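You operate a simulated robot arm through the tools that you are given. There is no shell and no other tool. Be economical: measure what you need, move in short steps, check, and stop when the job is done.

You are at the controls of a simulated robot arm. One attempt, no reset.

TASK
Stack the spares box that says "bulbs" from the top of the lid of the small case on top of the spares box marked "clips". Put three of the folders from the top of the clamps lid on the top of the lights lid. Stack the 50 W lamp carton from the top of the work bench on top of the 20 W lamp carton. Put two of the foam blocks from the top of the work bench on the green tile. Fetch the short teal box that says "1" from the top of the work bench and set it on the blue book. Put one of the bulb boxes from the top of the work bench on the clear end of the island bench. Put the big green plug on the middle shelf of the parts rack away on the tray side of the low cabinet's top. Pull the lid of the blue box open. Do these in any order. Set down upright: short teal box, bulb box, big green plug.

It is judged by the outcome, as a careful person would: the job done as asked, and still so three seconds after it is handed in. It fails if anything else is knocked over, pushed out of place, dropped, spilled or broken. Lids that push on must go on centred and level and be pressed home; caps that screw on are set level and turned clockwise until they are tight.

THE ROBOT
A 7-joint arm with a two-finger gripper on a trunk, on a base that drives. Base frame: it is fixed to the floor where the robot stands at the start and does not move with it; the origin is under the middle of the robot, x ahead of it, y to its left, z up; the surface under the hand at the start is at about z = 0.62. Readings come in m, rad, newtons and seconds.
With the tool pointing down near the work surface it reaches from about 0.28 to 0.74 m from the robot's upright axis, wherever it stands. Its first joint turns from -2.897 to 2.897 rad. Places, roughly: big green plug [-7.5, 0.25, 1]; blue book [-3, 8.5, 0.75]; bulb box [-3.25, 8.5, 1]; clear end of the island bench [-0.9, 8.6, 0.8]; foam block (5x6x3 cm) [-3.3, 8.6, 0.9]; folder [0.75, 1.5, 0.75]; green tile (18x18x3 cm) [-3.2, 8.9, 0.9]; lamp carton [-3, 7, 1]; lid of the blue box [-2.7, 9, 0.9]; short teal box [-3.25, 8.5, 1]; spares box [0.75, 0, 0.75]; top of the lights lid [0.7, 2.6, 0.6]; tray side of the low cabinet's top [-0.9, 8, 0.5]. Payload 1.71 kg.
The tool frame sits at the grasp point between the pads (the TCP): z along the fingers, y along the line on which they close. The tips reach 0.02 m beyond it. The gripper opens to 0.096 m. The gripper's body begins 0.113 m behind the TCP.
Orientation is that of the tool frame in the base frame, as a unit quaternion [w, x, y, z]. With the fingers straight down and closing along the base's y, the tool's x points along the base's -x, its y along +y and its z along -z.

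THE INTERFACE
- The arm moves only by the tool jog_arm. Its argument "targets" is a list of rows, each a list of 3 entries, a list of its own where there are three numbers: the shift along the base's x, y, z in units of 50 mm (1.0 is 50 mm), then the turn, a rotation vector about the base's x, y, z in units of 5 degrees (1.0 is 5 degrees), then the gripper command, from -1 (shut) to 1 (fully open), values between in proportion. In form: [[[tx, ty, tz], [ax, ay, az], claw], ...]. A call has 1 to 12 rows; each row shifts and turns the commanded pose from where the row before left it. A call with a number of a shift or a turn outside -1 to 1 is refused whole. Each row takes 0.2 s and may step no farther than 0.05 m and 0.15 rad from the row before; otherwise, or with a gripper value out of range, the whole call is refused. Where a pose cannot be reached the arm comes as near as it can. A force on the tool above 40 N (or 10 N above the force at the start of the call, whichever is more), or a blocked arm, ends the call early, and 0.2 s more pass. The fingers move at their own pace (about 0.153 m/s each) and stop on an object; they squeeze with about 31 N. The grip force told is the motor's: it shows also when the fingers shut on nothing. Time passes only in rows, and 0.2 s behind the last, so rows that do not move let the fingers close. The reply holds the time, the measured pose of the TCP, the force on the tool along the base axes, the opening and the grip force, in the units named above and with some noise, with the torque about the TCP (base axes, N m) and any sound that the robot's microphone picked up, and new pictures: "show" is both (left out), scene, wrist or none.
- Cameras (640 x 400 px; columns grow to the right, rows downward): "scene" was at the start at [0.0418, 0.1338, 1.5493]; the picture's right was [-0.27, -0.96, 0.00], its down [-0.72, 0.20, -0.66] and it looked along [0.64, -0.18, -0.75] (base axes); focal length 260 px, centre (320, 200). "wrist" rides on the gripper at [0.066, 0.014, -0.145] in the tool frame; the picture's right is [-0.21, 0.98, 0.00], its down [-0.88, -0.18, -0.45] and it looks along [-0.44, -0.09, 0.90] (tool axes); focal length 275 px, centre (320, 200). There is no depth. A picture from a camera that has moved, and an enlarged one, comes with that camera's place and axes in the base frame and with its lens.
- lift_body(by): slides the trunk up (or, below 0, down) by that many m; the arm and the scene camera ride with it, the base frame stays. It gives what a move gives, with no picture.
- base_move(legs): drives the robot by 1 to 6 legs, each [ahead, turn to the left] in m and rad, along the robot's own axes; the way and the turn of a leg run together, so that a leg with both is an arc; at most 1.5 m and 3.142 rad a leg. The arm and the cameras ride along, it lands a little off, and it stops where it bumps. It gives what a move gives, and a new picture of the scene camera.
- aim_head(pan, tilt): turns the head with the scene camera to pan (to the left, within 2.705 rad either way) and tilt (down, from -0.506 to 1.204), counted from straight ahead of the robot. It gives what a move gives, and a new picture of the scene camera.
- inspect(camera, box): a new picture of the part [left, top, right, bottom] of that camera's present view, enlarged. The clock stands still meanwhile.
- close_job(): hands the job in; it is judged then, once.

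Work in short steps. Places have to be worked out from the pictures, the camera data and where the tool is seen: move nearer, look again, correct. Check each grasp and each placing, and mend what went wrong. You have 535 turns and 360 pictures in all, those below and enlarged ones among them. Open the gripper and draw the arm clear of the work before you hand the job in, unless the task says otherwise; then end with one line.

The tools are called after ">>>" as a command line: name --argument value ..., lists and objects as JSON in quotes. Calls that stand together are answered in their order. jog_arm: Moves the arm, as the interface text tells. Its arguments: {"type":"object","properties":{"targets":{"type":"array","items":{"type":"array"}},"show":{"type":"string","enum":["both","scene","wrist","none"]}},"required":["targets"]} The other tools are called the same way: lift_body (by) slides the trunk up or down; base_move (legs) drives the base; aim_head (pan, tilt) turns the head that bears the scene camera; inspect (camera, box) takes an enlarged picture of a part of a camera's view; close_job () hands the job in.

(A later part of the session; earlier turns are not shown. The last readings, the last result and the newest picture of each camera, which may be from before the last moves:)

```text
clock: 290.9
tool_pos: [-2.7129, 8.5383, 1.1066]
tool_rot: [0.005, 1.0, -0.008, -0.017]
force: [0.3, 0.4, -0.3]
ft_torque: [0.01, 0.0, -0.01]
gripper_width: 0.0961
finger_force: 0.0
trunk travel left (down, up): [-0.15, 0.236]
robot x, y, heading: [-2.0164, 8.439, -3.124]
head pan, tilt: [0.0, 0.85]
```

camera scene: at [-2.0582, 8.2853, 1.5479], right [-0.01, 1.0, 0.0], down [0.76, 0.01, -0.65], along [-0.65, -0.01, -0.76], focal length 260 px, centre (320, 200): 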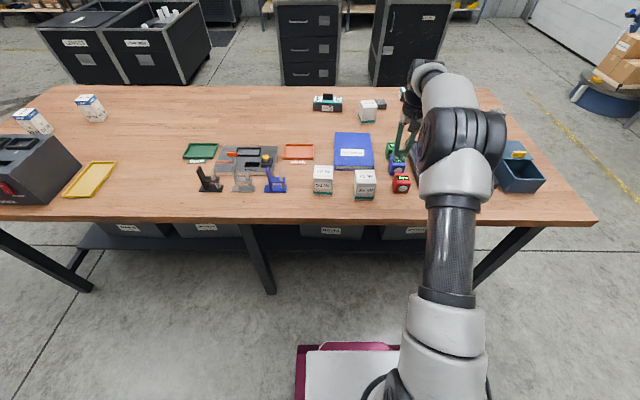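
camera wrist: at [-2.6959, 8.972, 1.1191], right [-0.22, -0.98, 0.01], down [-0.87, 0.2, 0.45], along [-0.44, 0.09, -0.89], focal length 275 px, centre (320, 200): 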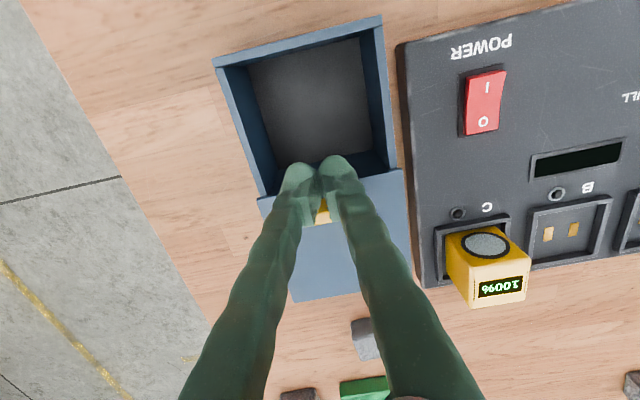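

>>> jog_arm --targets '[[[0.4, -0.8, 0], [0, -0.39, 0], 1], [[0.4, -0.8, 0], [0, 0, 0], 1], [[0.3, -0.9, 0], [0, 0, 0], 1], [[0, 0, 0], [0, 0, 0], 1]]' --show "wrist"

```text
clock: 291.9
tool_pos: [-2.6563, 8.4122, 1.1048]
tool_rot: [0.005, 1.0, -0.007, 0.0]
force: [-0.1, -0.7, 0.3]
ft_torque: [0.05, 0.02, 0.0]
gripper_width: 0.0958
finger_force: 0.1
trunk travel left (down, up): [-0.15, 0.236]
robot x, y, heading: [-2.0185, 8.4397, -3.124]
head pan, tilt: [0.0, 0.85]
camera wrist: at [-2.5896, 8.399, 1.2487], right [-0.22, -0.98, 0.01], down [-0.87, 0.2, 0.44], along [-0.43, 0.09, -0.9], focal length 275 px, centre (320, 200)
```

wrist: 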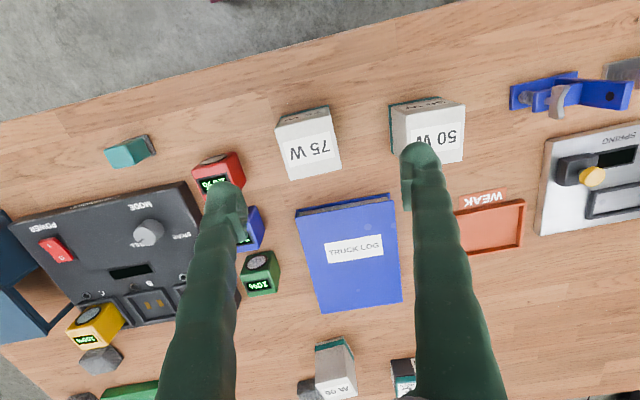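

>>> inspect --camera "wrist" --box '[230, 80, 390, 200]'

```text
3.33 times, centred on (310, 140) of wrist
camera zoom: at [-2.5896, 8.399, 1.2487], right [-0.22, -0.98, 0.01], down [-0.87, 0.2, 0.44], along [-0.43, 0.09, -0.9], focal length 918 px, centre (353, 400)
```

zoom: 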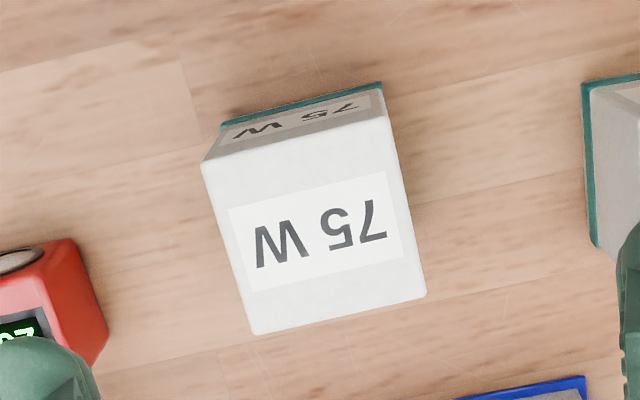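

75 W box: x −2.703…−2.641, y 8.396…8.461, height ~8 cm. I centre over it, descend and grip.

>>> jog_arm --targets '[[[-0.32, 0.32, 0], [0, 0, 0], 1], [[0, 0, -0.95], [0, 0, 0], 1], [[0, 0, -0.95], [0, 0, 0], 1], [[0, 0, -0.8], [0, 0, 0], 1], [[0, 0, 0], [0, 0, 0], 1]]' --show "wrist"

```text
clock: 293.1
tool_pos: [-2.6687, 8.4274, 0.9694]
tool_rot: [0.006, 1.0, -0.008, -0.001]
force: [-0.2, 0.0, 0.2]
ft_torque: [0.0, 0.0, -0.04]
gripper_width: 0.0958
finger_force: 0.1
trunk travel left (down, up): [-0.15, 0.236]
robot x, y, heading: [-2.017, 8.4429, -3.124]
head pan, tilt: [0.0, 0.85]
camera wrist: at [-2.6032, 8.4143, 1.1142], right [-0.22, -0.98, 0.01], down [-0.87, 0.2, 0.44], along [-0.43, 0.09, -0.9], focal length 275 px, centre (320, 200)
```

wrist: 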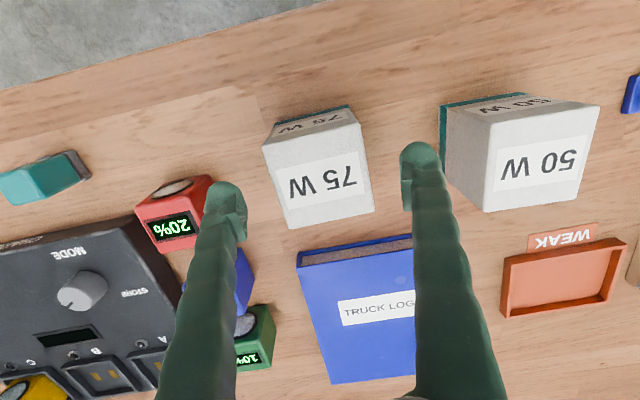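

Centred with ~2.5 cm finger clearance to the red cube. Descend and close.

>>> jog_arm --targets '[[[0, 0, -0.7], [0, 0, 0], 1], [[0, 0, -0.7], [0, 0, 0], 1], [[0, 0, 0], [0, 0, 0], -1], [[0, 0, 0], [0, 0, 0], -1], [[0, 0, 0], [0, 0, 0], -1], [[0, 0, 0.5], [0, 0, 0], -1], [[0, 0, 0.9], [0, 0, 0], -1], [[0, 0, 0.9], [0, 0, 0], -1], [[0, 0, 0.9], [0, 0, 0], -1]]' --show "wrist"

```text
clock: 295.1
tool_pos: [-2.6704, 8.4259, 1.0602]
tool_rot: [0.006, 1.0, -0.009, 0.0]
force: [-0.1, -0.1, -0.9]
ft_torque: [0.01, 0.04, 0.0]
gripper_width: 0.0724
finger_force: 31.4
trunk travel left (down, up): [-0.15, 0.236]
robot x, y, heading: [-2.0172, 8.4378, -3.127]
head pan, tilt: [0.0, 0.85]
camera wrist: at [-2.605, 8.4132, 1.2049], right [-0.22, -0.98, 0.01], down [-0.87, 0.2, 0.44], along [-0.43, 0.09, -0.9], focal length 275 px, centre (320, 200)
```

wrist: 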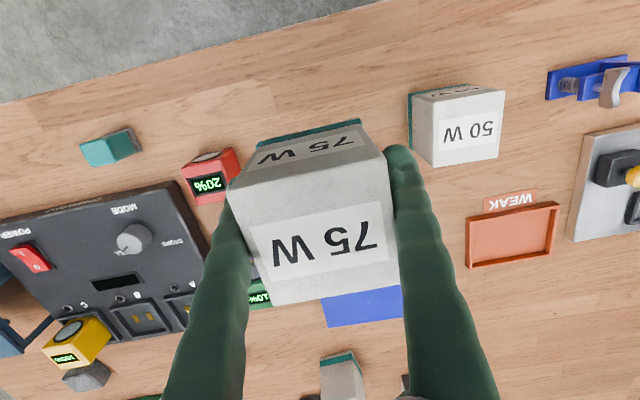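

Bulb box is held. I retract the arm, then drive around the south of the low cabinet to the island's east aisle.

>>> jog_arm --targets '[[[0.9, 0, 0.1], [0, 0, 0], -1], [[0.9, 0, 0.1], [0, 0, 0], -1], [[0.9, 0, 0.1], [0, 0, 0], -1], [[0.9, 0, 0.1], [0, 0, 0], -1], [[0, 0, 0], [0, 0, 0], -1]]' --show "none"

```text
clock: 296.3
tool_pos: [-2.4928, 8.4258, 1.0774]
tool_rot: [0.005, 1.0, -0.008, -0.001]
force: [0.6, 0.2, -0.3]
ft_torque: [-0.01, 0.01, -0.01]
gripper_width: 0.072
finger_force: 31.5
trunk travel left (down, up): [-0.15, 0.236]
robot x, y, heading: [-2.0149, 8.4379, -3.126]
head pan, tilt: [0.0, 0.85]
```

>>> base_move --legs '[[-0.1, 0], [0, 1.555], [1.5, 0], [0, 1.571], [1.4, 0], [0.35, 0]]'

>>> aim_head --pan 1.2 --tilt 0.5

```text
clock: 322.9
tool_pos: [0.2, 6.8654, 1.0772]
tool_rot: [0.0, 0.033, 0.999, 0.005]
force: [-0.6, 0.0, -1.7]
ft_torque: [-0.02, 0.0, -0.03]
gripper_width: 0.0722
finger_force: 31.1
trunk travel left (down, up): [-0.15, 0.236]
robot x, y, heading: [-0.2769, 6.876, -0.041]
head pan, tilt: [0.0, 0.85]
camera scene: at [-0.226, 7.0291, 1.5477], right [-0.04, -1.0, 0.0], down [-0.76, 0.03, -0.65], along [0.65, -0.02, -0.76], focal length 260 px, centre (320, 200)
```

scene: 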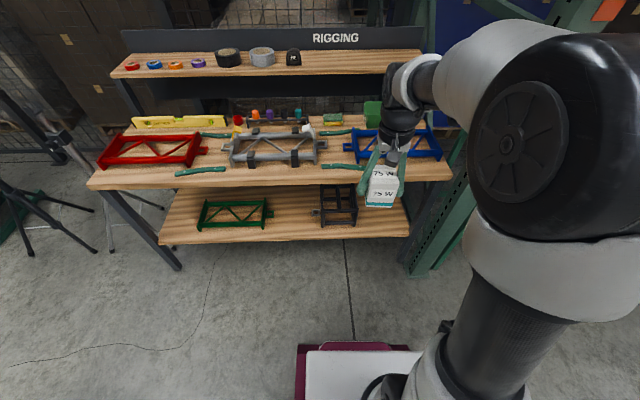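

```text
clock: 324.3
tool_pos: [0.1829, 6.8656, 1.0847]
tool_rot: [0.008, 0.032, 0.999, 0.006]
force: [0.6, 0.4, -1.6]
ft_torque: [0.0, -0.01, 0.0]
gripper_width: 0.072
finger_force: 30.8
trunk travel left (down, up): [-0.15, 0.236]
robot x, y, heading: [-0.2798, 6.8742, -0.039]
head pan, tilt: [1.201, 0.499]
camera scene: at [-0.2689, 7.1154, 1.5785], right [0.92, -0.4, -0.02], down [-0.2, -0.44, -0.87], along [0.34, 0.81, -0.48], focal length 260 px, centre (320, 200)
```

scene: 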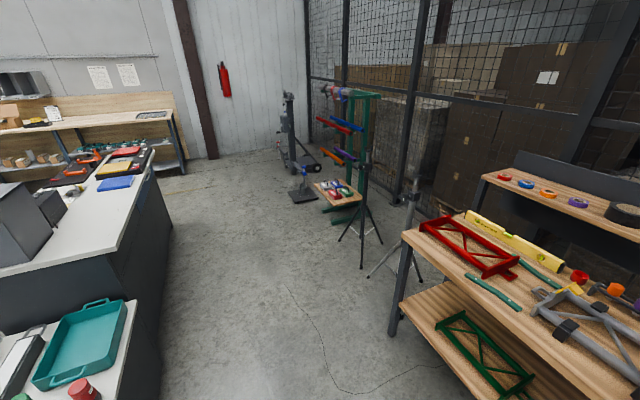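

The east aisle is clear and the white end of the island behind the grey box is empty. I drive up the aisle and face west.

>>> base_move --legs '[[0, 1.57], [1.4, 0], [0.28, 0], [0, 1.61]]'

>>> aim_head --pan 0.0 --tilt 0.85

```text
clock: 342.6
tool_pos: [-0.647, 8.5371, 1.0837]
tool_rot: [0.006, 1.0, -0.021, -0.008]
force: [-0.1, -0.3, -1.0]
ft_torque: [-0.01, 0.01, 0.01]
gripper_width: 0.072
finger_force: 30.9
trunk travel left (down, up): [-0.15, 0.236]
robot x, y, heading: [-0.1822, 8.5443, 3.129]
head pan, tilt: [1.201, 0.499]
camera scene: at [-0.1896, 8.3037, 1.5786], right [-0.93, 0.37, -0.02], down [0.19, 0.44, -0.88], along [-0.32, -0.81, -0.48], focal length 260 px, centre (320, 200)
```

scene: 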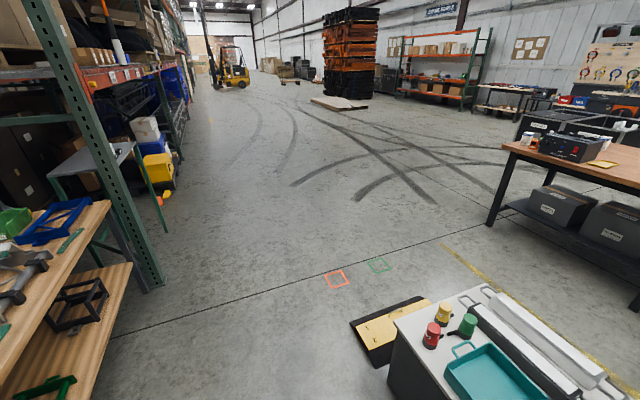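

```text
clock: 343.9
tool_pos: [-0.6309, 8.5357, 1.0917]
tool_rot: [0.006, 1.0, -0.021, -0.017]
force: [0.2, -0.7, -0.2]
ft_torque: [0.01, 0.01, -0.01]
gripper_width: 0.0721
finger_force: 31.4
trunk travel left (down, up): [-0.15, 0.236]
robot x, y, heading: [-0.1835, 8.5413, 3.124]
head pan, tilt: [0.0, 0.85]
camera scene: at [-0.2329, 8.3891, 1.5478], right [0.01, 1.0, 0.0], down [0.76, -0.01, -0.65], along [-0.65, 0.01, -0.76], focal length 260 px, centre (320, 200)
```

scene: 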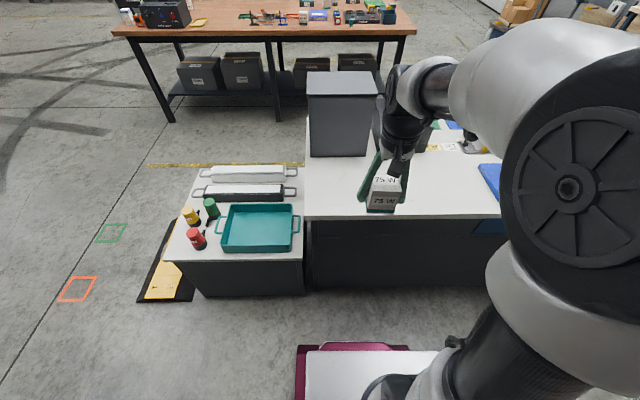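

Clear area: x −1.1…−0.79, y 8.36…8.85. I drive 0.18 m forward to bring the drop spot (-0.93, 8.55) into easy reach.

>>> base_move --legs '[[0.18, 0]]'

>>> inspect --camera "wrist" --box '[0, 0, 640, 400]'

```text
clock: 345.5
tool_pos: [-0.8067, 8.5377, 1.0921]
tool_rot: [0.006, 1.0, -0.02, -0.017]
force: [0.3, 0.4, -0.5]
ft_torque: [0.0, 0.09, -0.03]
gripper_width: 0.072
finger_force: 30.9
trunk travel left (down, up): [-0.15, 0.236]
robot x, y, heading: [-0.3661, 8.5446, 3.132]
head pan, tilt: [0.0, 0.85]
camera scene: at [-0.4077, 8.391, 1.5479], right [0.01, 1.0, 0.0], down [0.76, -0.01, -0.65], along [-0.65, 0.01, -0.76], focal length 260 px, centre (320, 200)
```

scene: 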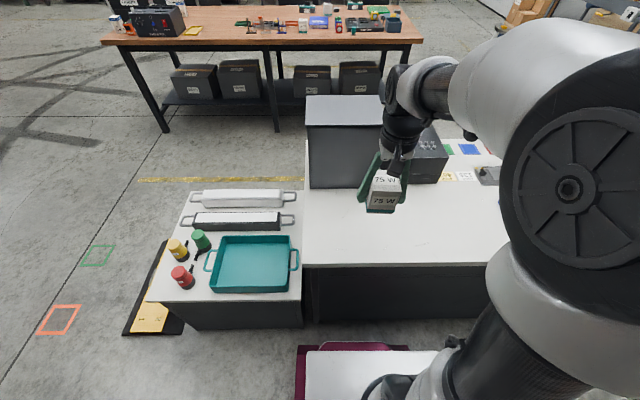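

```text
1.00 times, centred on (320, 200) of wrist (not enlarged: the box is as wide or as high as the picture)
camera zoom: at [-0.7359, 8.5231, 1.2353], right [-0.24, -0.97, 0.02], down [-0.85, 0.22, 0.47], along [-0.46, 0.1, -0.88], focal length 275 px, centre (320, 200)
```

zoom: 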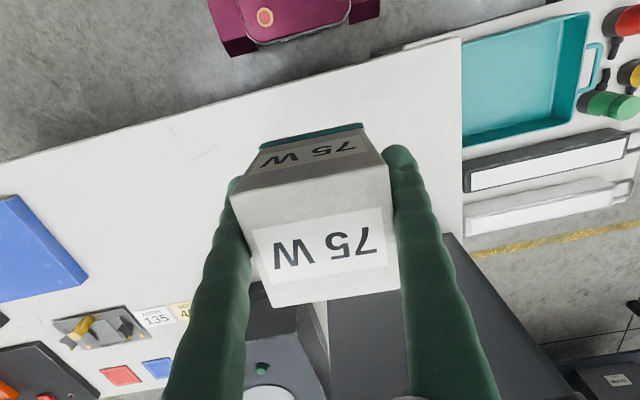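

Move over (-0.93, 8.56), fix the tilt, and descend to just above the bench.

>>> jog_arm --targets '[[[-0.85, 0.15, 0], [0, -0.39, 0], -1], [[-0.85, 0.15, 0], [0, 0, 0], -1], [[-0.75, 0.1, 0], [0, 0, 0], -1], [[0, 0, -0.9], [0, 0, 0], -1], [[0, 0, -0.9], [0, 0, 0], -1], [[0, 0, -0.9], [0, 0, 0], -1], [[0, 0, -0.9], [0, 0, 0], -1], [[0, 0, -0.5], [0, 0, 0], -1], [[0, 0, 0], [0, 0, 0], -1]]' --show "both"

```text
clock: 347.5
tool_pos: [-0.9149, 8.5568, 0.8926]
tool_rot: [0.005, 1.0, -0.018, -0.007]
force: [0.1, -1.3, -2.3]
ft_torque: [0.01, 0.02, 0.0]
gripper_width: 0.0719
finger_force: 31.1
trunk travel left (down, up): [-0.15, 0.236]
robot x, y, heading: [-0.3667, 8.541, 3.131]
head pan, tilt: [0.0, 0.85]
camera scene: at [-0.4107, 8.3911, 1.5478], right [0.01, 1.0, 0.0], down [0.76, -0.01, -0.65], along [-0.65, 0.01, -0.76], focal length 260 px, centre (320, 200)
camera wrist: at [-0.8473, 8.5423, 1.038], right [-0.24, -0.97, 0.01], down [-0.86, 0.22, 0.45], along [-0.44, 0.1, -0.89], focal length 275 px, centre (320, 200)
```

scene: 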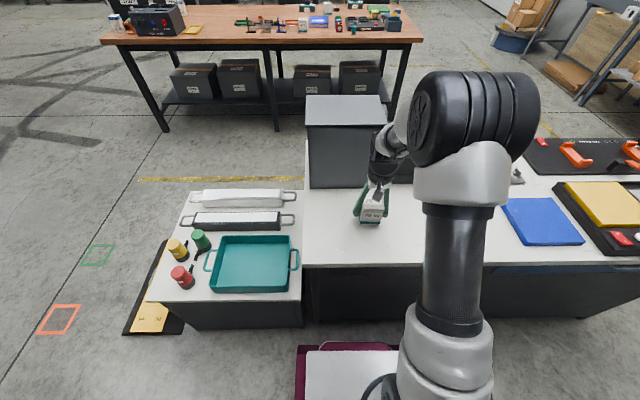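
wrist: 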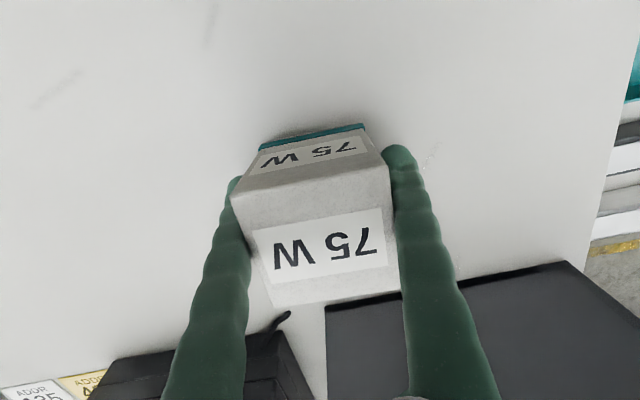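

>>> jog_arm --targets '[[[0, 0, -0.5], [0, -0.16, 0], -1], [[0, 0, -0.2], [0, 0, 0], -1], [[0, 0, -0.1], [0, 0, 0], -1], [[0, 0, -0.1], [0, 0, 0], -1], [[0, 0, 0], [0, 0, 0], -1]]' --show "none"

```text
clock: 347.9
tool_pos: [-0.8987, 8.5558, 0.8861]
tool_rot: [0.005, 1.0, -0.019, -0.012]
force: [0.9, 0.6, -0.6]
ft_torque: [0.0, 0.11, 0.0]
gripper_width: 0.0723
finger_force: 31.3
trunk travel left (down, up): [-0.15, 0.236]
robot x, y, heading: [-0.3665, 8.5457, 3.129]
head pan, tilt: [0.0, 0.85]
stopped in row 2: the force on the tool passed its limit at 45 N (the readings are from after the stop); the commanded pose is now the measured one
```

Contact earlier than expected; I check the view before acting.

>>> jog_arm --targets '[[[0, 0, 0], [0, 0, 0], -1]]' --show "both"

```text
clock: 348.3
tool_pos: [-0.9029, 8.556, 0.8841]
tool_rot: [0.006, 1.0, -0.019, -0.01]
force: [0.7, -0.2, -1.0]
ft_torque: [0.0, 0.0, 0.02]
gripper_width: 0.0722
finger_force: 31.2
trunk travel left (down, up): [-0.15, 0.236]
robot x, y, heading: [-0.366, 8.5445, 3.13]
head pan, tilt: [0.0, 0.85]
camera scene: at [-0.41, 8.3911, 1.5479], right [0.01, 1.0, 0.0], down [0.76, -0.01, -0.65], along [-0.65, 0.01, -0.76], focal length 260 px, centre (320, 200)
camera wrist: at [-0.8334, 8.5423, 1.0284], right [-0.24, -0.97, 0.02], down [-0.86, 0.22, 0.46], along [-0.45, 0.1, -0.89], focal length 275 px, centre (320, 200)
```

scene: 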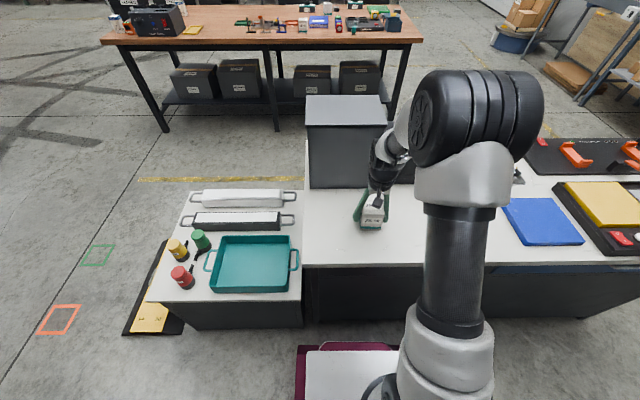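
wrist: 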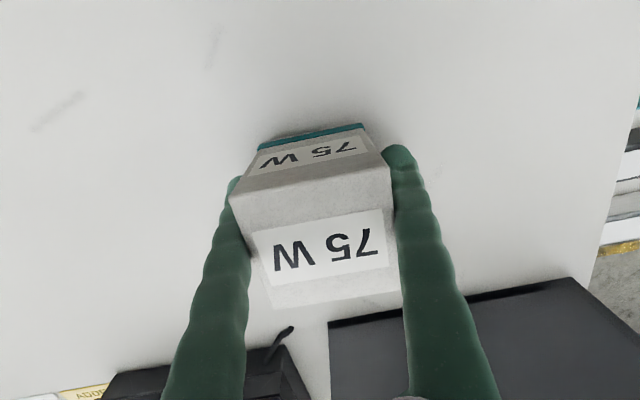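

It's hovering just above the top. I level the tilt and go down in 2 mm increments.

>>> jog_arm --targets '[[[0, 0, -0.04], [0, -0.23, 0], -1], [[0, 0, -0.04], [0, 0, 0], -1], [[0, 0, 0], [0, 0, 0], -1]]' --show "none"

>>> jog_arm --targets '[[[0, 0, -0.05], [0, 0, 0], -1], [[0, 0, 0], [0, 0, 0], -1]]' --show "none"

```text
clock: 349.1
tool_pos: [-0.9021, 8.5572, 0.8805]
tool_rot: [0.006, 1.0, -0.019, 0.001]
force: [0.0, -0.1, -1.1]
ft_torque: [-0.03, -0.03, -0.03]
gripper_width: 0.0721
finger_force: 31.1
trunk travel left (down, up): [-0.15, 0.236]
robot x, y, heading: [-0.3614, 8.5469, 3.133]
head pan, tilt: [0.0, 0.85]
```

```text
clock: 349.7
tool_pos: [-0.9019, 8.5572, 0.8789]
tool_rot: [0.006, 1.0, -0.019, 0.001]
force: [0.3, -0.7, -1.3]
ft_torque: [-0.03, -0.02, -0.01]
gripper_width: 0.072
finger_force: 30.9
trunk travel left (down, up): [-0.15, 0.236]
robot x, y, heading: [-0.3654, 8.545, 3.131]
head pan, tilt: [0.0, 0.85]
```

>>> jog_arm --targets '[[[0, 0, -0.07], [0, 0, 0], -1], [[0, 0, 0], [0, 0, 0], -1]]' --show "none"

>>> jog_arm --targets '[[[0, 0, -0.06], [0, 0, 0], -1], [[0, 0, 0], [0, 0, 0], -1]]' --show "none"

>>> jog_arm --targets '[[[0, 0, -0.05], [0, 0, 0], -1], [[0, 0, 0], [0, 0, 0], -1]]' --show "none"

```text
clock: 350.3
tool_pos: [-0.9022, 8.5569, 0.8763]
tool_rot: [0.005, 1.0, -0.019, -0.002]
force: [3.5, -0.9, 24.2]
ft_torque: [0.51, 0.5, -0.01]
gripper_width: 0.0721
finger_force: 31.6
trunk travel left (down, up): [-0.15, 0.236]
robot x, y, heading: [-0.366, 8.5449, 3.13]
head pan, tilt: [0.0, 0.85]
```

```text
clock: 350.7
tool_pos: [-0.8886, 8.5567, 0.8833]
tool_rot: [0.006, 1.0, -0.019, -0.01]
force: [0.1, -0.5, -1.4]
ft_torque: [0.02, 0.02, 0.0]
gripper_width: 0.0721
finger_force: 31.5
trunk travel left (down, up): [-0.15, 0.236]
robot x, y, heading: [-0.3641, 8.5416, 3.131]
head pan, tilt: [0.0, 0.85]
stopped in row 1: the force on the tool passed its limit at 45 N (the readings are from after the stop); the commanded pose is now the measured one
```

```text
clock: 351.3
tool_pos: [-0.8909, 8.5562, 0.8796]
tool_rot: [0.006, 1.0, -0.019, -0.01]
force: [-0.3, -0.2, -0.4]
ft_torque: [-0.02, -0.03, -0.04]
gripper_width: 0.0722
finger_force: 30.8
trunk travel left (down, up): [-0.15, 0.236]
robot x, y, heading: [-0.3656, 8.5448, 3.129]
head pan, tilt: [0.0, 0.85]
```

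Contact is at TCP z≈0.876. I level and lower 3 mm to touch, then release.

>>> jog_arm --targets '[[[0, 0, 0], [0, -0.23, 0], -1], [[0, 0, -0.06], [0, 0, 0], -1], [[0, 0, 0], [0, 0, 0], -1]]' --show "none"

```text
clock: 352.1
tool_pos: [-0.8895, 8.5563, 0.8766]
tool_rot: [0.005, 1.0, -0.019, -0.001]
force: [0.0, 0.2, -0.7]
ft_torque: [-0.01, -0.02, 0.01]
gripper_width: 0.0721
finger_force: 30.5
trunk travel left (down, up): [-0.15, 0.236]
robot x, y, heading: [-0.3678, 8.5471, 3.128]
head pan, tilt: [0.0, 0.85]
```

>>> jog_arm --targets '[[[0, 0, -0.03], [0, 0, 0], -1], [[0, 0, 0], [0, 0, 0], -1]]' --show "none"

```text
clock: 352.7
tool_pos: [-0.8894, 8.5574, 0.8761]
tool_rot: [0.005, 1.0, -0.019, -0.001]
force: [-0.3, -0.2, 5.6]
ft_torque: [0.24, 0.25, -0.01]
gripper_width: 0.0721
finger_force: 31.1
trunk travel left (down, up): [-0.15, 0.236]
robot x, y, heading: [-0.3642, 8.5452, 3.131]
head pan, tilt: [0.0, 0.85]
```

Light contact (6 N). Open and retreat upward.

>>> jog_arm --targets '[[[0, 0, 0], [0, 0, 0], 1], [[0, 0, 0], [0, 0, 0], 1], [[0, 0, 0.4], [0, 0, 0], 1], [[0, 0, 0.9], [0, 0, 0], 1], [[0, 0, 0.9], [0, 0, 0], 1], [[0.5, 0, 0.8], [0, 0, 0], 1], [[0.8, 0, 0.5], [0, 0, 0], 1], [[0, 0, 0], [0, 0, 0], 1]]' --show "both"

```text
clock: 354.5
tool_pos: [-0.8264, 8.5563, 1.0496]
tool_rot: [0.006, 1.0, -0.019, 0.001]
force: [0.2, 0.6, 0.5]
ft_torque: [-0.04, -0.03, -0.02]
gripper_width: 0.0959
finger_force: 0.0
trunk travel left (down, up): [-0.15, 0.236]
robot x, y, heading: [-0.3655, 8.5457, 3.133]
head pan, tilt: [0.0, 0.85]
camera scene: at [-0.4112, 8.3911, 1.5478], right [0.01, 1.0, 0.0], down [0.76, -0.01, -0.65], along [-0.65, 0.01, -0.76], focal length 260 px, centre (320, 200)
camera wrist: at [-0.7613, 8.5405, 1.1938], right [-0.24, -0.97, 0.01], down [-0.87, 0.22, 0.44], along [-0.43, 0.1, -0.9], focal length 275 px, centre (320, 200)
```

scene: 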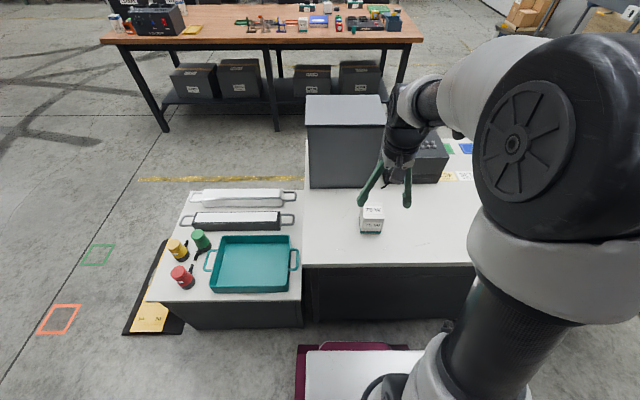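
wrist: 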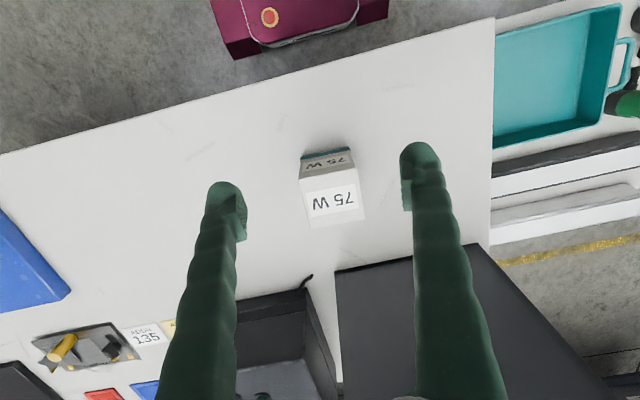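

Bulb box stands on the clear end. I back out and drive round to the south end of the work bench for the lamp cartons.

>>> jog_arm --targets '[[[0.8, 0, 0.2], [0, 0, 0], 1], [[0.8, 0, 0.2], [0, 0, 0], 1], [[0, 0, 0], [0, 0, 0], 1]]' --show "none"

>>> base_move --legs '[[-0.18, 0], [0, 1.58], [1.45, 0], [1.05, 0], [0, -1.571]]'

```text
clock: 355.3
tool_pos: [-0.7457, 8.5568, 1.0685]
tool_rot: [0.006, 1.0, -0.019, 0.001]
force: [0.0, 0.4, -0.3]
ft_torque: [-0.02, 0.03, 0.01]
gripper_width: 0.0963
finger_force: 0.1
trunk travel left (down, up): [-0.15, 0.236]
robot x, y, heading: [-0.3636, 8.5441, 3.13]
head pan, tilt: [0.0, 0.85]
```

```text
clock: 378.5
tool_pos: [-0.5738, 6.1195, 1.0681]
tool_rot: [0.004, 1.0, -0.029, 0.0]
force: [-0.5, 0.9, 0.0]
ft_torque: [0.02, -0.03, -0.02]
gripper_width: 0.096
finger_force: 0.0
trunk travel left (down, up): [-0.15, 0.236]
robot x, y, heading: [-0.1933, 6.0946, 3.108]
head pan, tilt: [0.0, 0.85]
camera scene: at [-0.2418, 5.9432, 1.5478], right [0.03, 1.0, 0.0], down [0.76, -0.02, -0.65], along [-0.65, 0.02, -0.76], focal length 260 px, centre (320, 200)
```

scene: 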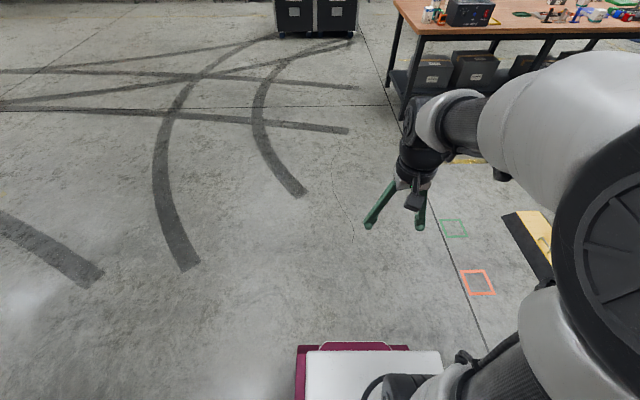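

>>> base_move --legs '[[0, 0.08], [1.4, 0], [1.35, 0], [0, -1.617]]'

>>> aim_head --pan 0.0 --tilt 0.7

```text
clock: 397.9
tool_pos: [-2.9153, 6.3637, 1.0737]
tool_rot: [0.001, -0.691, 0.723, 0.008]
force: [0.6, 0.3, -0.3]
ft_torque: [-0.01, 0.02, 0.0]
gripper_width: 0.096
finger_force: 0.1
trunk travel left (down, up): [-0.15, 0.236]
robot x, y, heading: [-2.9458, 6.0001, 1.547]
head pan, tilt: [0.0, 0.85]
camera scene: at [-3.0931, 6.0456, 1.5478], right [1.0, -0.02, 0.0], down [-0.01, -0.76, -0.65], along [0.01, 0.65, -0.76], focal length 260 px, centre (320, 200)
```

scene: 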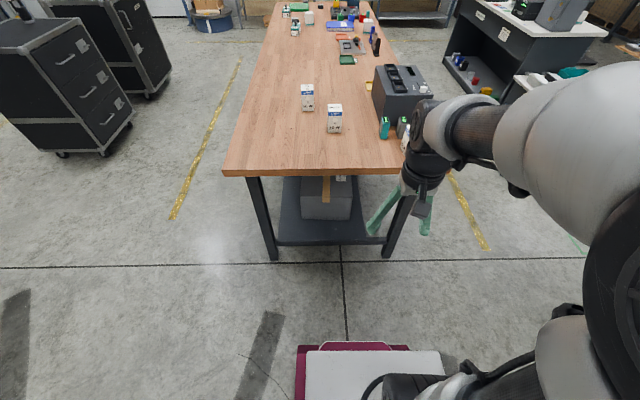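

```text
clock: 398.6
tool_pos: [-2.9171, 6.3473, 1.0801]
tool_rot: [0.007, -0.691, 0.723, 0.014]
force: [-0.1, -0.2, 0.4]
ft_torque: [0.08, -0.02, -0.02]
gripper_width: 0.096
finger_force: 0.1
trunk travel left (down, up): [-0.15, 0.236]
robot x, y, heading: [-2.9405, 6.0032, 1.549]
head pan, tilt: [0.0, 0.7]
camera scene: at [-3.0931, 6.051, 1.56], right [1.0, -0.02, 0.0], down [-0.01, -0.66, -0.75], along [0.01, 0.75, -0.66], focal length 260 px, centre (320, 200)
```

scene: 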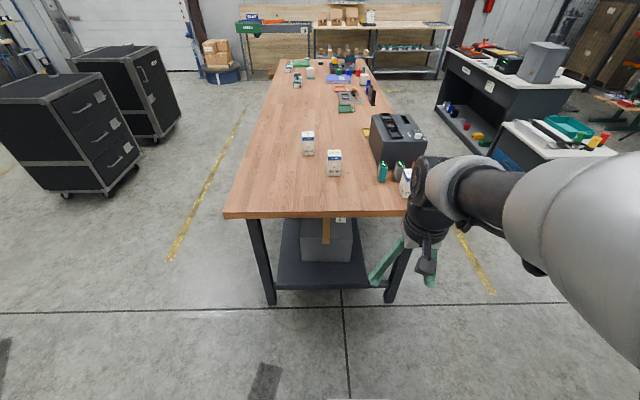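

>>> inspect --camera "scene" --box '[270, 110, 440, 216]'

```text
3.76 times, centred on (355, 163) of scene
camera zoom: at [-3.0931, 6.051, 1.56], right [1.0, -0.02, 0.0], down [-0.01, -0.66, -0.75], along [0.01, 0.75, -0.66], focal length 977 px, centre (188, 339)
```

zoom: 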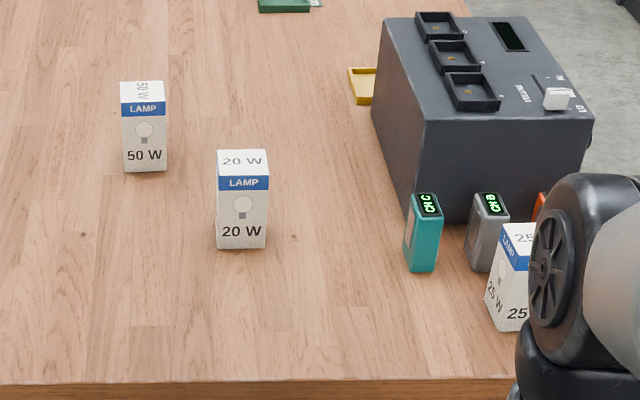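

50 W carton ≈ (-3.134, 7.22), 20 W ≈ (-3.015, 7.04). I line up at (-3.07, 6.45) facing north.

>>> base_move --legs '[[0, 0.4], [0.36, 0], [0, -0.378], [0.1, 0]]'

>>> aim_head --pan 0.0 --tilt 0.9

```text
clock: 404.5
tool_pos: [-3.0615, 6.7723, 1.0812]
tool_rot: [0.01, -0.701, 0.713, 0.019]
force: [0.3, 1.3, 0.4]
ft_torque: [-0.26, 0.0, -0.02]
gripper_width: 0.0959
finger_force: 0.1
trunk travel left (down, up): [-0.15, 0.236]
robot x, y, heading: [-3.0771, 6.4326, 1.585]
head pan, tilt: [0.0, 0.7]
camera scene: at [-3.2293, 6.4302, 1.5612], right [1.0, 0.01, 0.0], down [0.01, -0.63, -0.78], along [-0.01, 0.78, -0.63], focal length 260 px, centre (320, 200)
```

scene: 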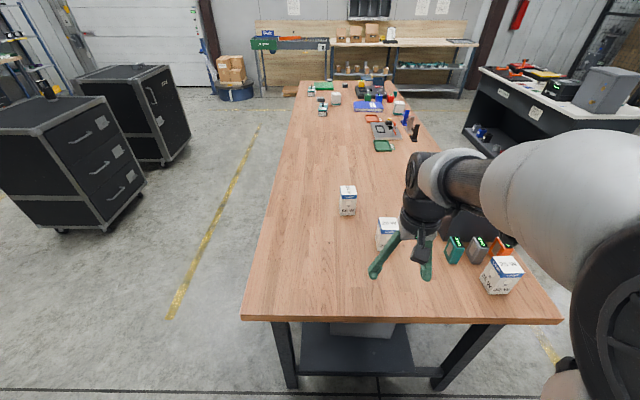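

```text
clock: 405.3
tool_pos: [-3.0615, 6.771, 1.0824]
tool_rot: [0.01, -0.701, 0.713, 0.019]
force: [-0.2, 0.3, 0.9]
ft_torque: [0.07, 0.02, 0.03]
gripper_width: 0.0959
finger_force: 0.1
trunk travel left (down, up): [-0.15, 0.236]
robot x, y, heading: [-3.073, 6.4286, 1.587]
head pan, tilt: [0.0, 0.901]
camera scene: at [-3.2295, 6.4143, 1.5446], right [1.0, 0.01, 0.0], down [0.01, -0.77, -0.64], along [-0.01, 0.64, -0.77], focal length 260 px, centre (320, 200)
```

scene: 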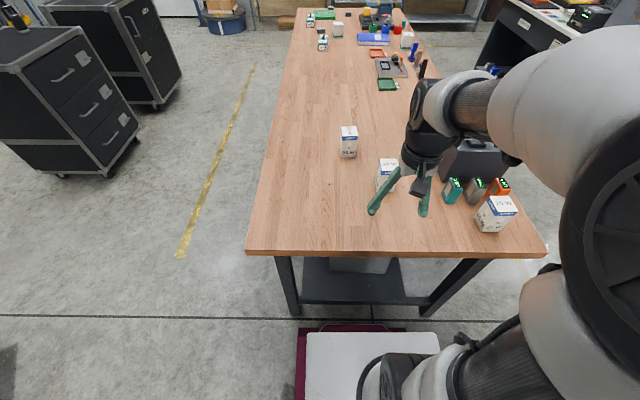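

>>> jog_arm --targets '[[[-0.2, 0.9, 0], [0, 0, 0], 1], [[-0.2, 0.9, 0], [0, 0, 0], 1], [[-0.2, 0.9, 0], [0, 0, 0], 1], [[-0.2, 0.9, 0], [0, 0, 0], 1], [[0, 0, 0], [0, 0, 0], 1]]' --show "wrist"

```text
clock: 406.5
tool_pos: [-3.1022, 6.972, 1.0764]
tool_rot: [0.004, -0.7, 0.714, 0.011]
force: [0.1, -1.7, 1.3]
ft_torque: [0.11, 0.04, 0.02]
gripper_width: 0.0958
finger_force: 0.0
trunk travel left (down, up): [-0.15, 0.236]
robot x, y, heading: [-3.0789, 6.4289, 1.583]
head pan, tilt: [0.0, 0.901]
camera wrist: at [-3.1144, 6.9033, 1.218], right [-0.97, 0.22, 0.02], down [0.21, 0.86, 0.46], along [0.09, 0.45, -0.89], focal length 275 px, centre (320, 200)
```

wrist: 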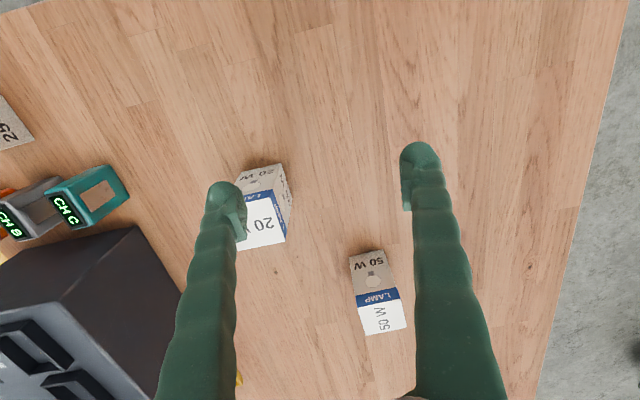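

>>> inspect --camera "wrist" --box '[300, 230, 460, 350]'

>>> inspect --camera "scene" --box '[320, 110, 420, 200]'

```text
3.33 times, centred on (380, 290) of wrist
camera zoom: at [-3.1144, 6.9033, 1.218], right [-0.97, 0.22, 0.02], down [0.21, 0.86, 0.46], along [0.09, 0.45, -0.89], focal length 918 px, centre (120, -100)
```

zoom: 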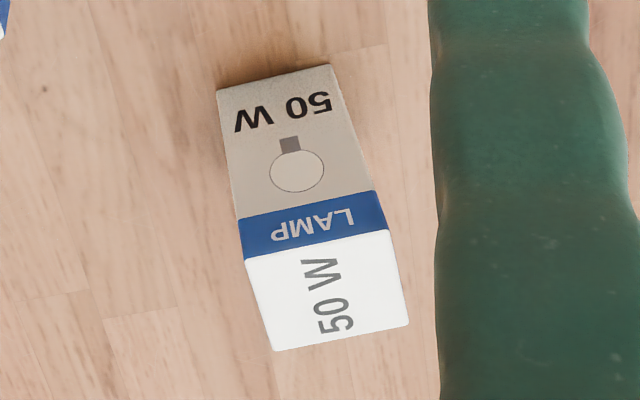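

```text
4.44 times, centred on (370, 155) of scene
camera zoom: at [-3.2303, 6.4715, 1.5439], right [1.0, 0.01, 0.0], down [0.01, -0.79, -0.61], along [-0.01, 0.61, -0.79], focal length 1153 px, centre (98, 400)
```

zoom: 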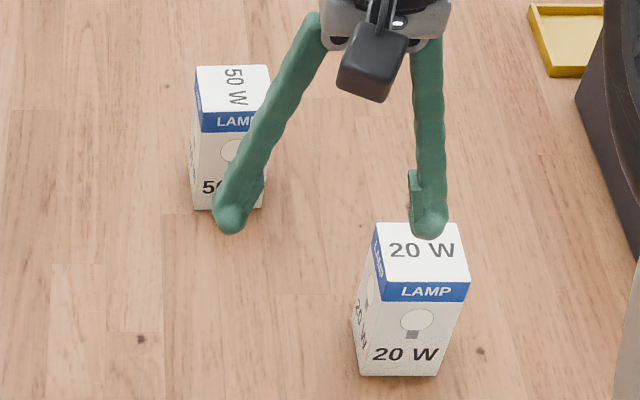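

50 W centre (-3.129, 7.224), 5.7 cm wide, 10.5 cm tall; 20 W centre ≈ (-3.013, 7.037). The 50 W is at the edge of reach, so I tilt the fingers 30° forward.

>>> jog_arm --targets '[[[-0.09, 0.64, 0], [0.97, 0, 0], 1], [[-0.09, 0.64, 0], [0.97, 0, 0], 1], [[-0.09, 0.64, -0.2], [0.97, 0, 0], 1], [[-0.09, 0.64, -0.3], [0.97, 0, 0], 1], [[-0.09, 0.64, -0.3], [0.97, 0, 0], 1], [[-0.09, 0.64, -0.3], [0.95, 0, 0], 1], [[0, 0, 0], [0, 0, 0], 1]]' --show "both"

```text
clock: 408.1
tool_pos: [-3.1288, 7.1632, 1.0197]
tool_rot: [0.179, -0.678, 0.687, 0.19]
force: [-0.1, -0.2, -0.6]
ft_torque: [0.0, 0.02, 0.03]
gripper_width: 0.0961
finger_force: 0.1
trunk travel left (down, up): [-0.15, 0.236]
robot x, y, heading: [-3.071, 6.4308, 1.583]
head pan, tilt: [0.0, 0.901]
camera scene: at [-3.2302, 6.4718, 1.544], right [1.0, 0.01, 0.0], down [0.01, -0.79, -0.61], along [-0.01, 0.61, -0.79], focal length 260 px, centre (320, 200)
camera wrist: at [-3.1417, 7.0345, 1.1117], right [-0.97, 0.19, 0.12], down [0.21, 0.53, 0.82], along [0.09, 0.83, -0.56], focal length 275 px, centre (320, 200)
```

scene: 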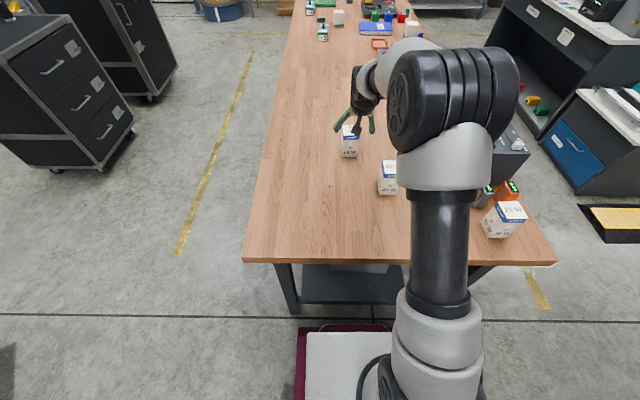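
wrist: 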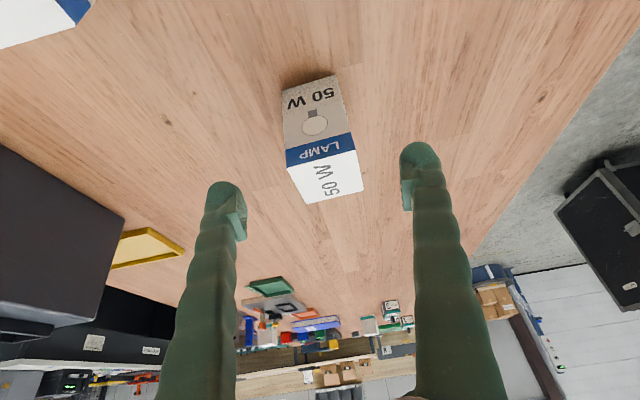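

Aligned. Advance along the finger axis and grip.

>>> jog_arm --targets '[[[0, 0.4, -0.7], [0, 0, 0], 1], [[0, 0.4, -0.7], [0, 0, 0], 1], [[0, 0.4, -0.7], [0, 0, 0], 1], [[0, 0, 0], [0, 0, 0], 1]]' --show "wrist"

```text
clock: 409.1
tool_pos: [-3.1274, 7.2241, 0.9165]
tool_rot: [0.179, -0.677, 0.688, 0.19]
force: [-0.1, 0.8, -0.9]
ft_torque: [-0.01, 0.0, -0.01]
gripper_width: 0.0962
finger_force: 0.0
trunk travel left (down, up): [-0.15, 0.236]
robot x, y, heading: [-3.0772, 6.4317, 1.585]
head pan, tilt: [0.0, 0.901]
camera wrist: at [-3.1416, 7.095, 1.0088], right [-0.97, 0.19, 0.12], down [0.21, 0.53, 0.82], along [0.09, 0.83, -0.56], focal length 275 px, centre (320, 200)
```

wrist: 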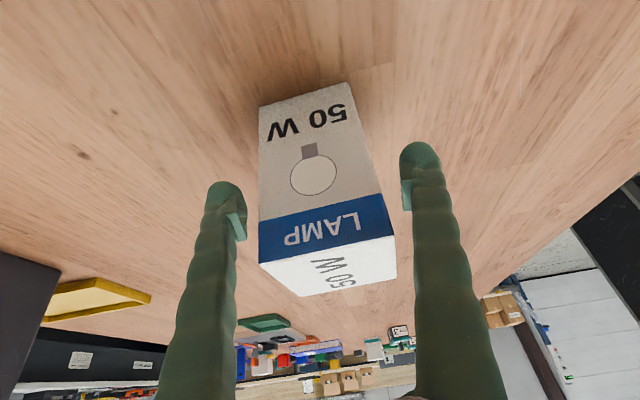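

>>> jog_arm --targets '[[[0, 0, 0], [0, 0, 0], -1], [[0, 0, 0], [0, 0, 0], -1], [[0, 0, 0], [0, 0, 0], -1], [[0, 0, 0.5], [0, 0, 0], -1], [[0, 0, 0.9], [0, 0, 0], -1], [[0, 0, 0.9], [0, 0, 0], -1], [[0, 0, 0.9], [0, 0, 0], -1], [[0.3, -0.7, 0], [0, 0, 0], -1], [[0.3, -0.7, 0], [0, 0, 0], -1], [[0, 0, 0], [0, 0, 0], -1]]' --show "both"

```text
clock: 411.3
tool_pos: [-3.0983, 7.1531, 1.0766]
tool_rot: [0.179, -0.678, 0.688, 0.19]
force: [-0.1, -0.1, -1.0]
ft_torque: [-0.01, -0.01, 0.01]
gripper_width: 0.0648
finger_force: 31.1
trunk travel left (down, up): [-0.15, 0.236]
robot x, y, heading: [-3.0719, 6.4331, 1.585]
head pan, tilt: [0.0, 0.901]
camera scene: at [-3.2304, 6.4725, 1.5439], right [1.0, 0.01, 0.0], down [0.01, -0.79, -0.61], along [-0.01, 0.61, -0.79], focal length 260 px, centre (320, 200)
camera wrist: at [-3.111, 7.0241, 1.1675], right [-0.97, 0.19, 0.12], down [0.2, 0.53, 0.82], along [0.09, 0.83, -0.56], focal length 275 px, centre (320, 200)
```

scene: 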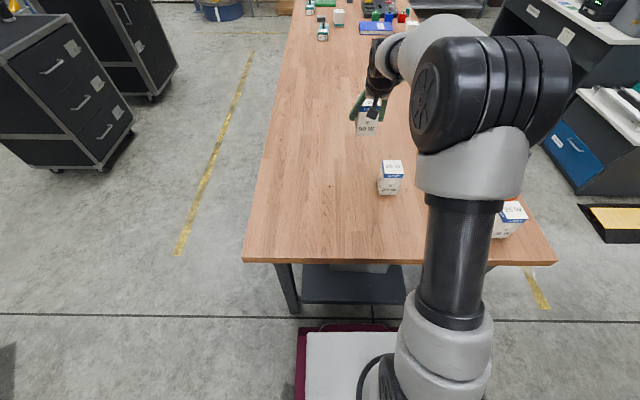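
wrist: 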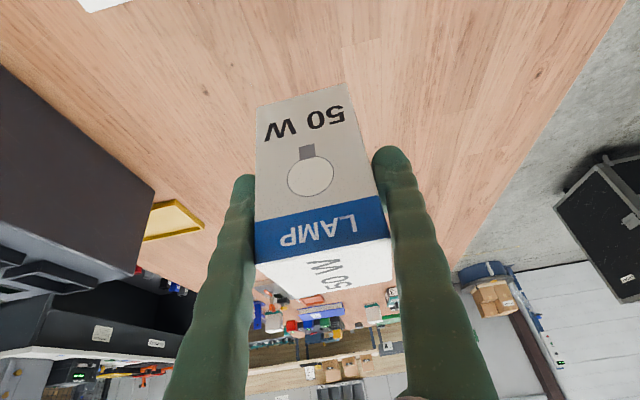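

>>> inspect --camera "scene" --box '[340, 90, 430, 210]'

```text
3.33 times, centred on (385, 150) of scene
camera zoom: at [-3.2304, 6.4725, 1.5439], right [1.0, 0.01, 0.0], down [0.01, -0.79, -0.61], along [-0.01, 0.61, -0.79], focal length 865 px, centre (103, 367)
```

zoom: 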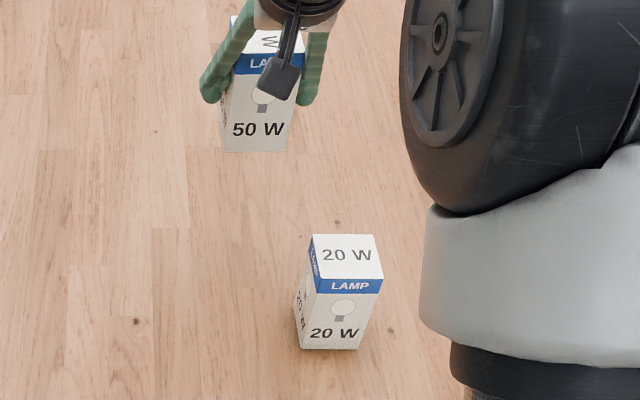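

The 20 W carton is slightly different in size (≈6×7×8.5 cm), centre ≈ (-3.011, 7.053), top ≈ 0.945. I move the 50 W carton above it.

>>> jog_arm --targets '[[[0.59, -0.667, 0], [0, 0, 0], -1], [[0.59, -0.667, 0], [0, 0, 0], -1], [[0.59, -0.667, 0], [0, 0, 0], -1], [[0, 0, -0.6], [0, 0, 0], -1], [[0, 0, 0], [0, 0, 0], -1]]' --show "both"

>>> inspect --camera "scene" --box '[340, 120, 440, 220]'

```text
clock: 412.5
tool_pos: [-3.0119, 7.0529, 1.0482]
tool_rot: [0.18, -0.677, 0.687, 0.19]
force: [-0.4, 0.9, -0.9]
ft_torque: [0.0, -0.03, 0.02]
gripper_width: 0.0648
finger_force: 30.8
trunk travel left (down, up): [-0.15, 0.236]
robot x, y, heading: [-3.0718, 6.4313, 1.585]
head pan, tilt: [0.0, 0.901]
camera scene: at [-3.2306, 6.4718, 1.544], right [1.0, 0.01, 0.0], down [0.01, -0.79, -0.61], along [-0.01, 0.61, -0.79], focal length 260 px, centre (320, 200)
camera wrist: at [-3.0239, 6.9231, 1.1402], right [-0.97, 0.19, 0.12], down [0.2, 0.53, 0.82], along [0.09, 0.83, -0.56], focal length 275 px, centre (320, 200)
```

scene: 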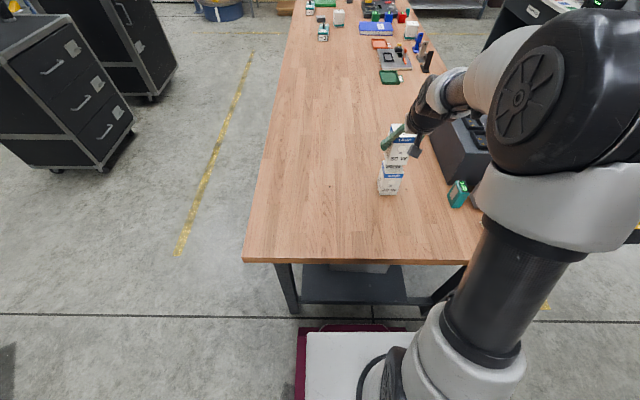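
wrist: 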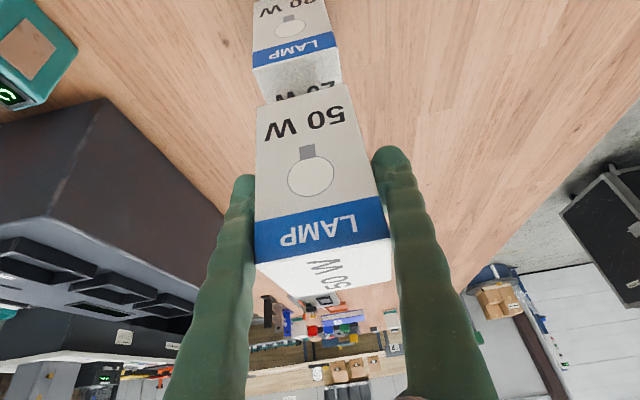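

```text
4.00 times, centred on (390, 170) of scene
camera zoom: at [-3.2306, 6.4718, 1.544], right [1.0, 0.01, 0.0], down [0.01, -0.79, -0.61], along [-0.01, 0.61, -0.79], focal length 1038 px, centre (40, 320)
```

zoom: 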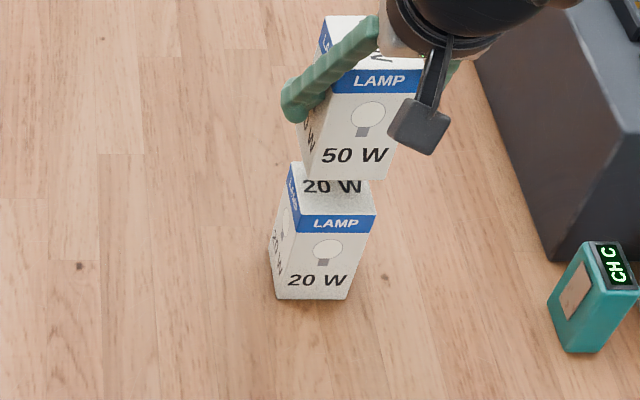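

Lateral alignment is good. Lower in small steps toward contact.

>>> jog_arm --targets '[[[0.03, 0.08, -0.2], [0, 0, 0], -1], [[0, 0, -0.2], [0, 0, 0], -1], [[0, 0, -0.1], [0, 0, 0], -1], [[0, 0, -0.1], [0, 0, 0], -1], [[0, 0, 0], [0, 0, 0], -1]]' --show "none"

>>> jog_arm --targets '[[[0, 0, -0.08], [0, 0, 0], -1], [[0, 0, 0], [0, 0, 0], -1]]' --show "none"

```text
clock: 413.7
tool_pos: [-3.0095, 7.0574, 1.0213]
tool_rot: [0.183, -0.677, 0.687, 0.192]
force: [0.9, -3.9, 30.9]
ft_torque: [-0.83, -0.26, 0.03]
gripper_width: 0.0646
finger_force: 30.8
trunk travel left (down, up): [-0.15, 0.236]
robot x, y, heading: [-3.0728, 6.435, 1.584]
head pan, tilt: [0.0, 0.901]
```

```text
clock: 414.0
tool_pos: [-3.0084, 7.0428, 1.0285]
tool_rot: [0.19, -0.675, 0.685, 0.198]
force: [0.1, 0.3, -0.6]
ft_torque: [0.02, -0.01, 0.01]
gripper_width: 0.0646
finger_force: 30.8
trunk travel left (down, up): [-0.15, 0.236]
robot x, y, heading: [-3.0748, 6.431, 1.583]
head pan, tilt: [0.0, 0.901]
stopped in row 1: the force on the tool passed its limit at 44 N (the readings are from after the stop); the commanded pose is now the measured one
```

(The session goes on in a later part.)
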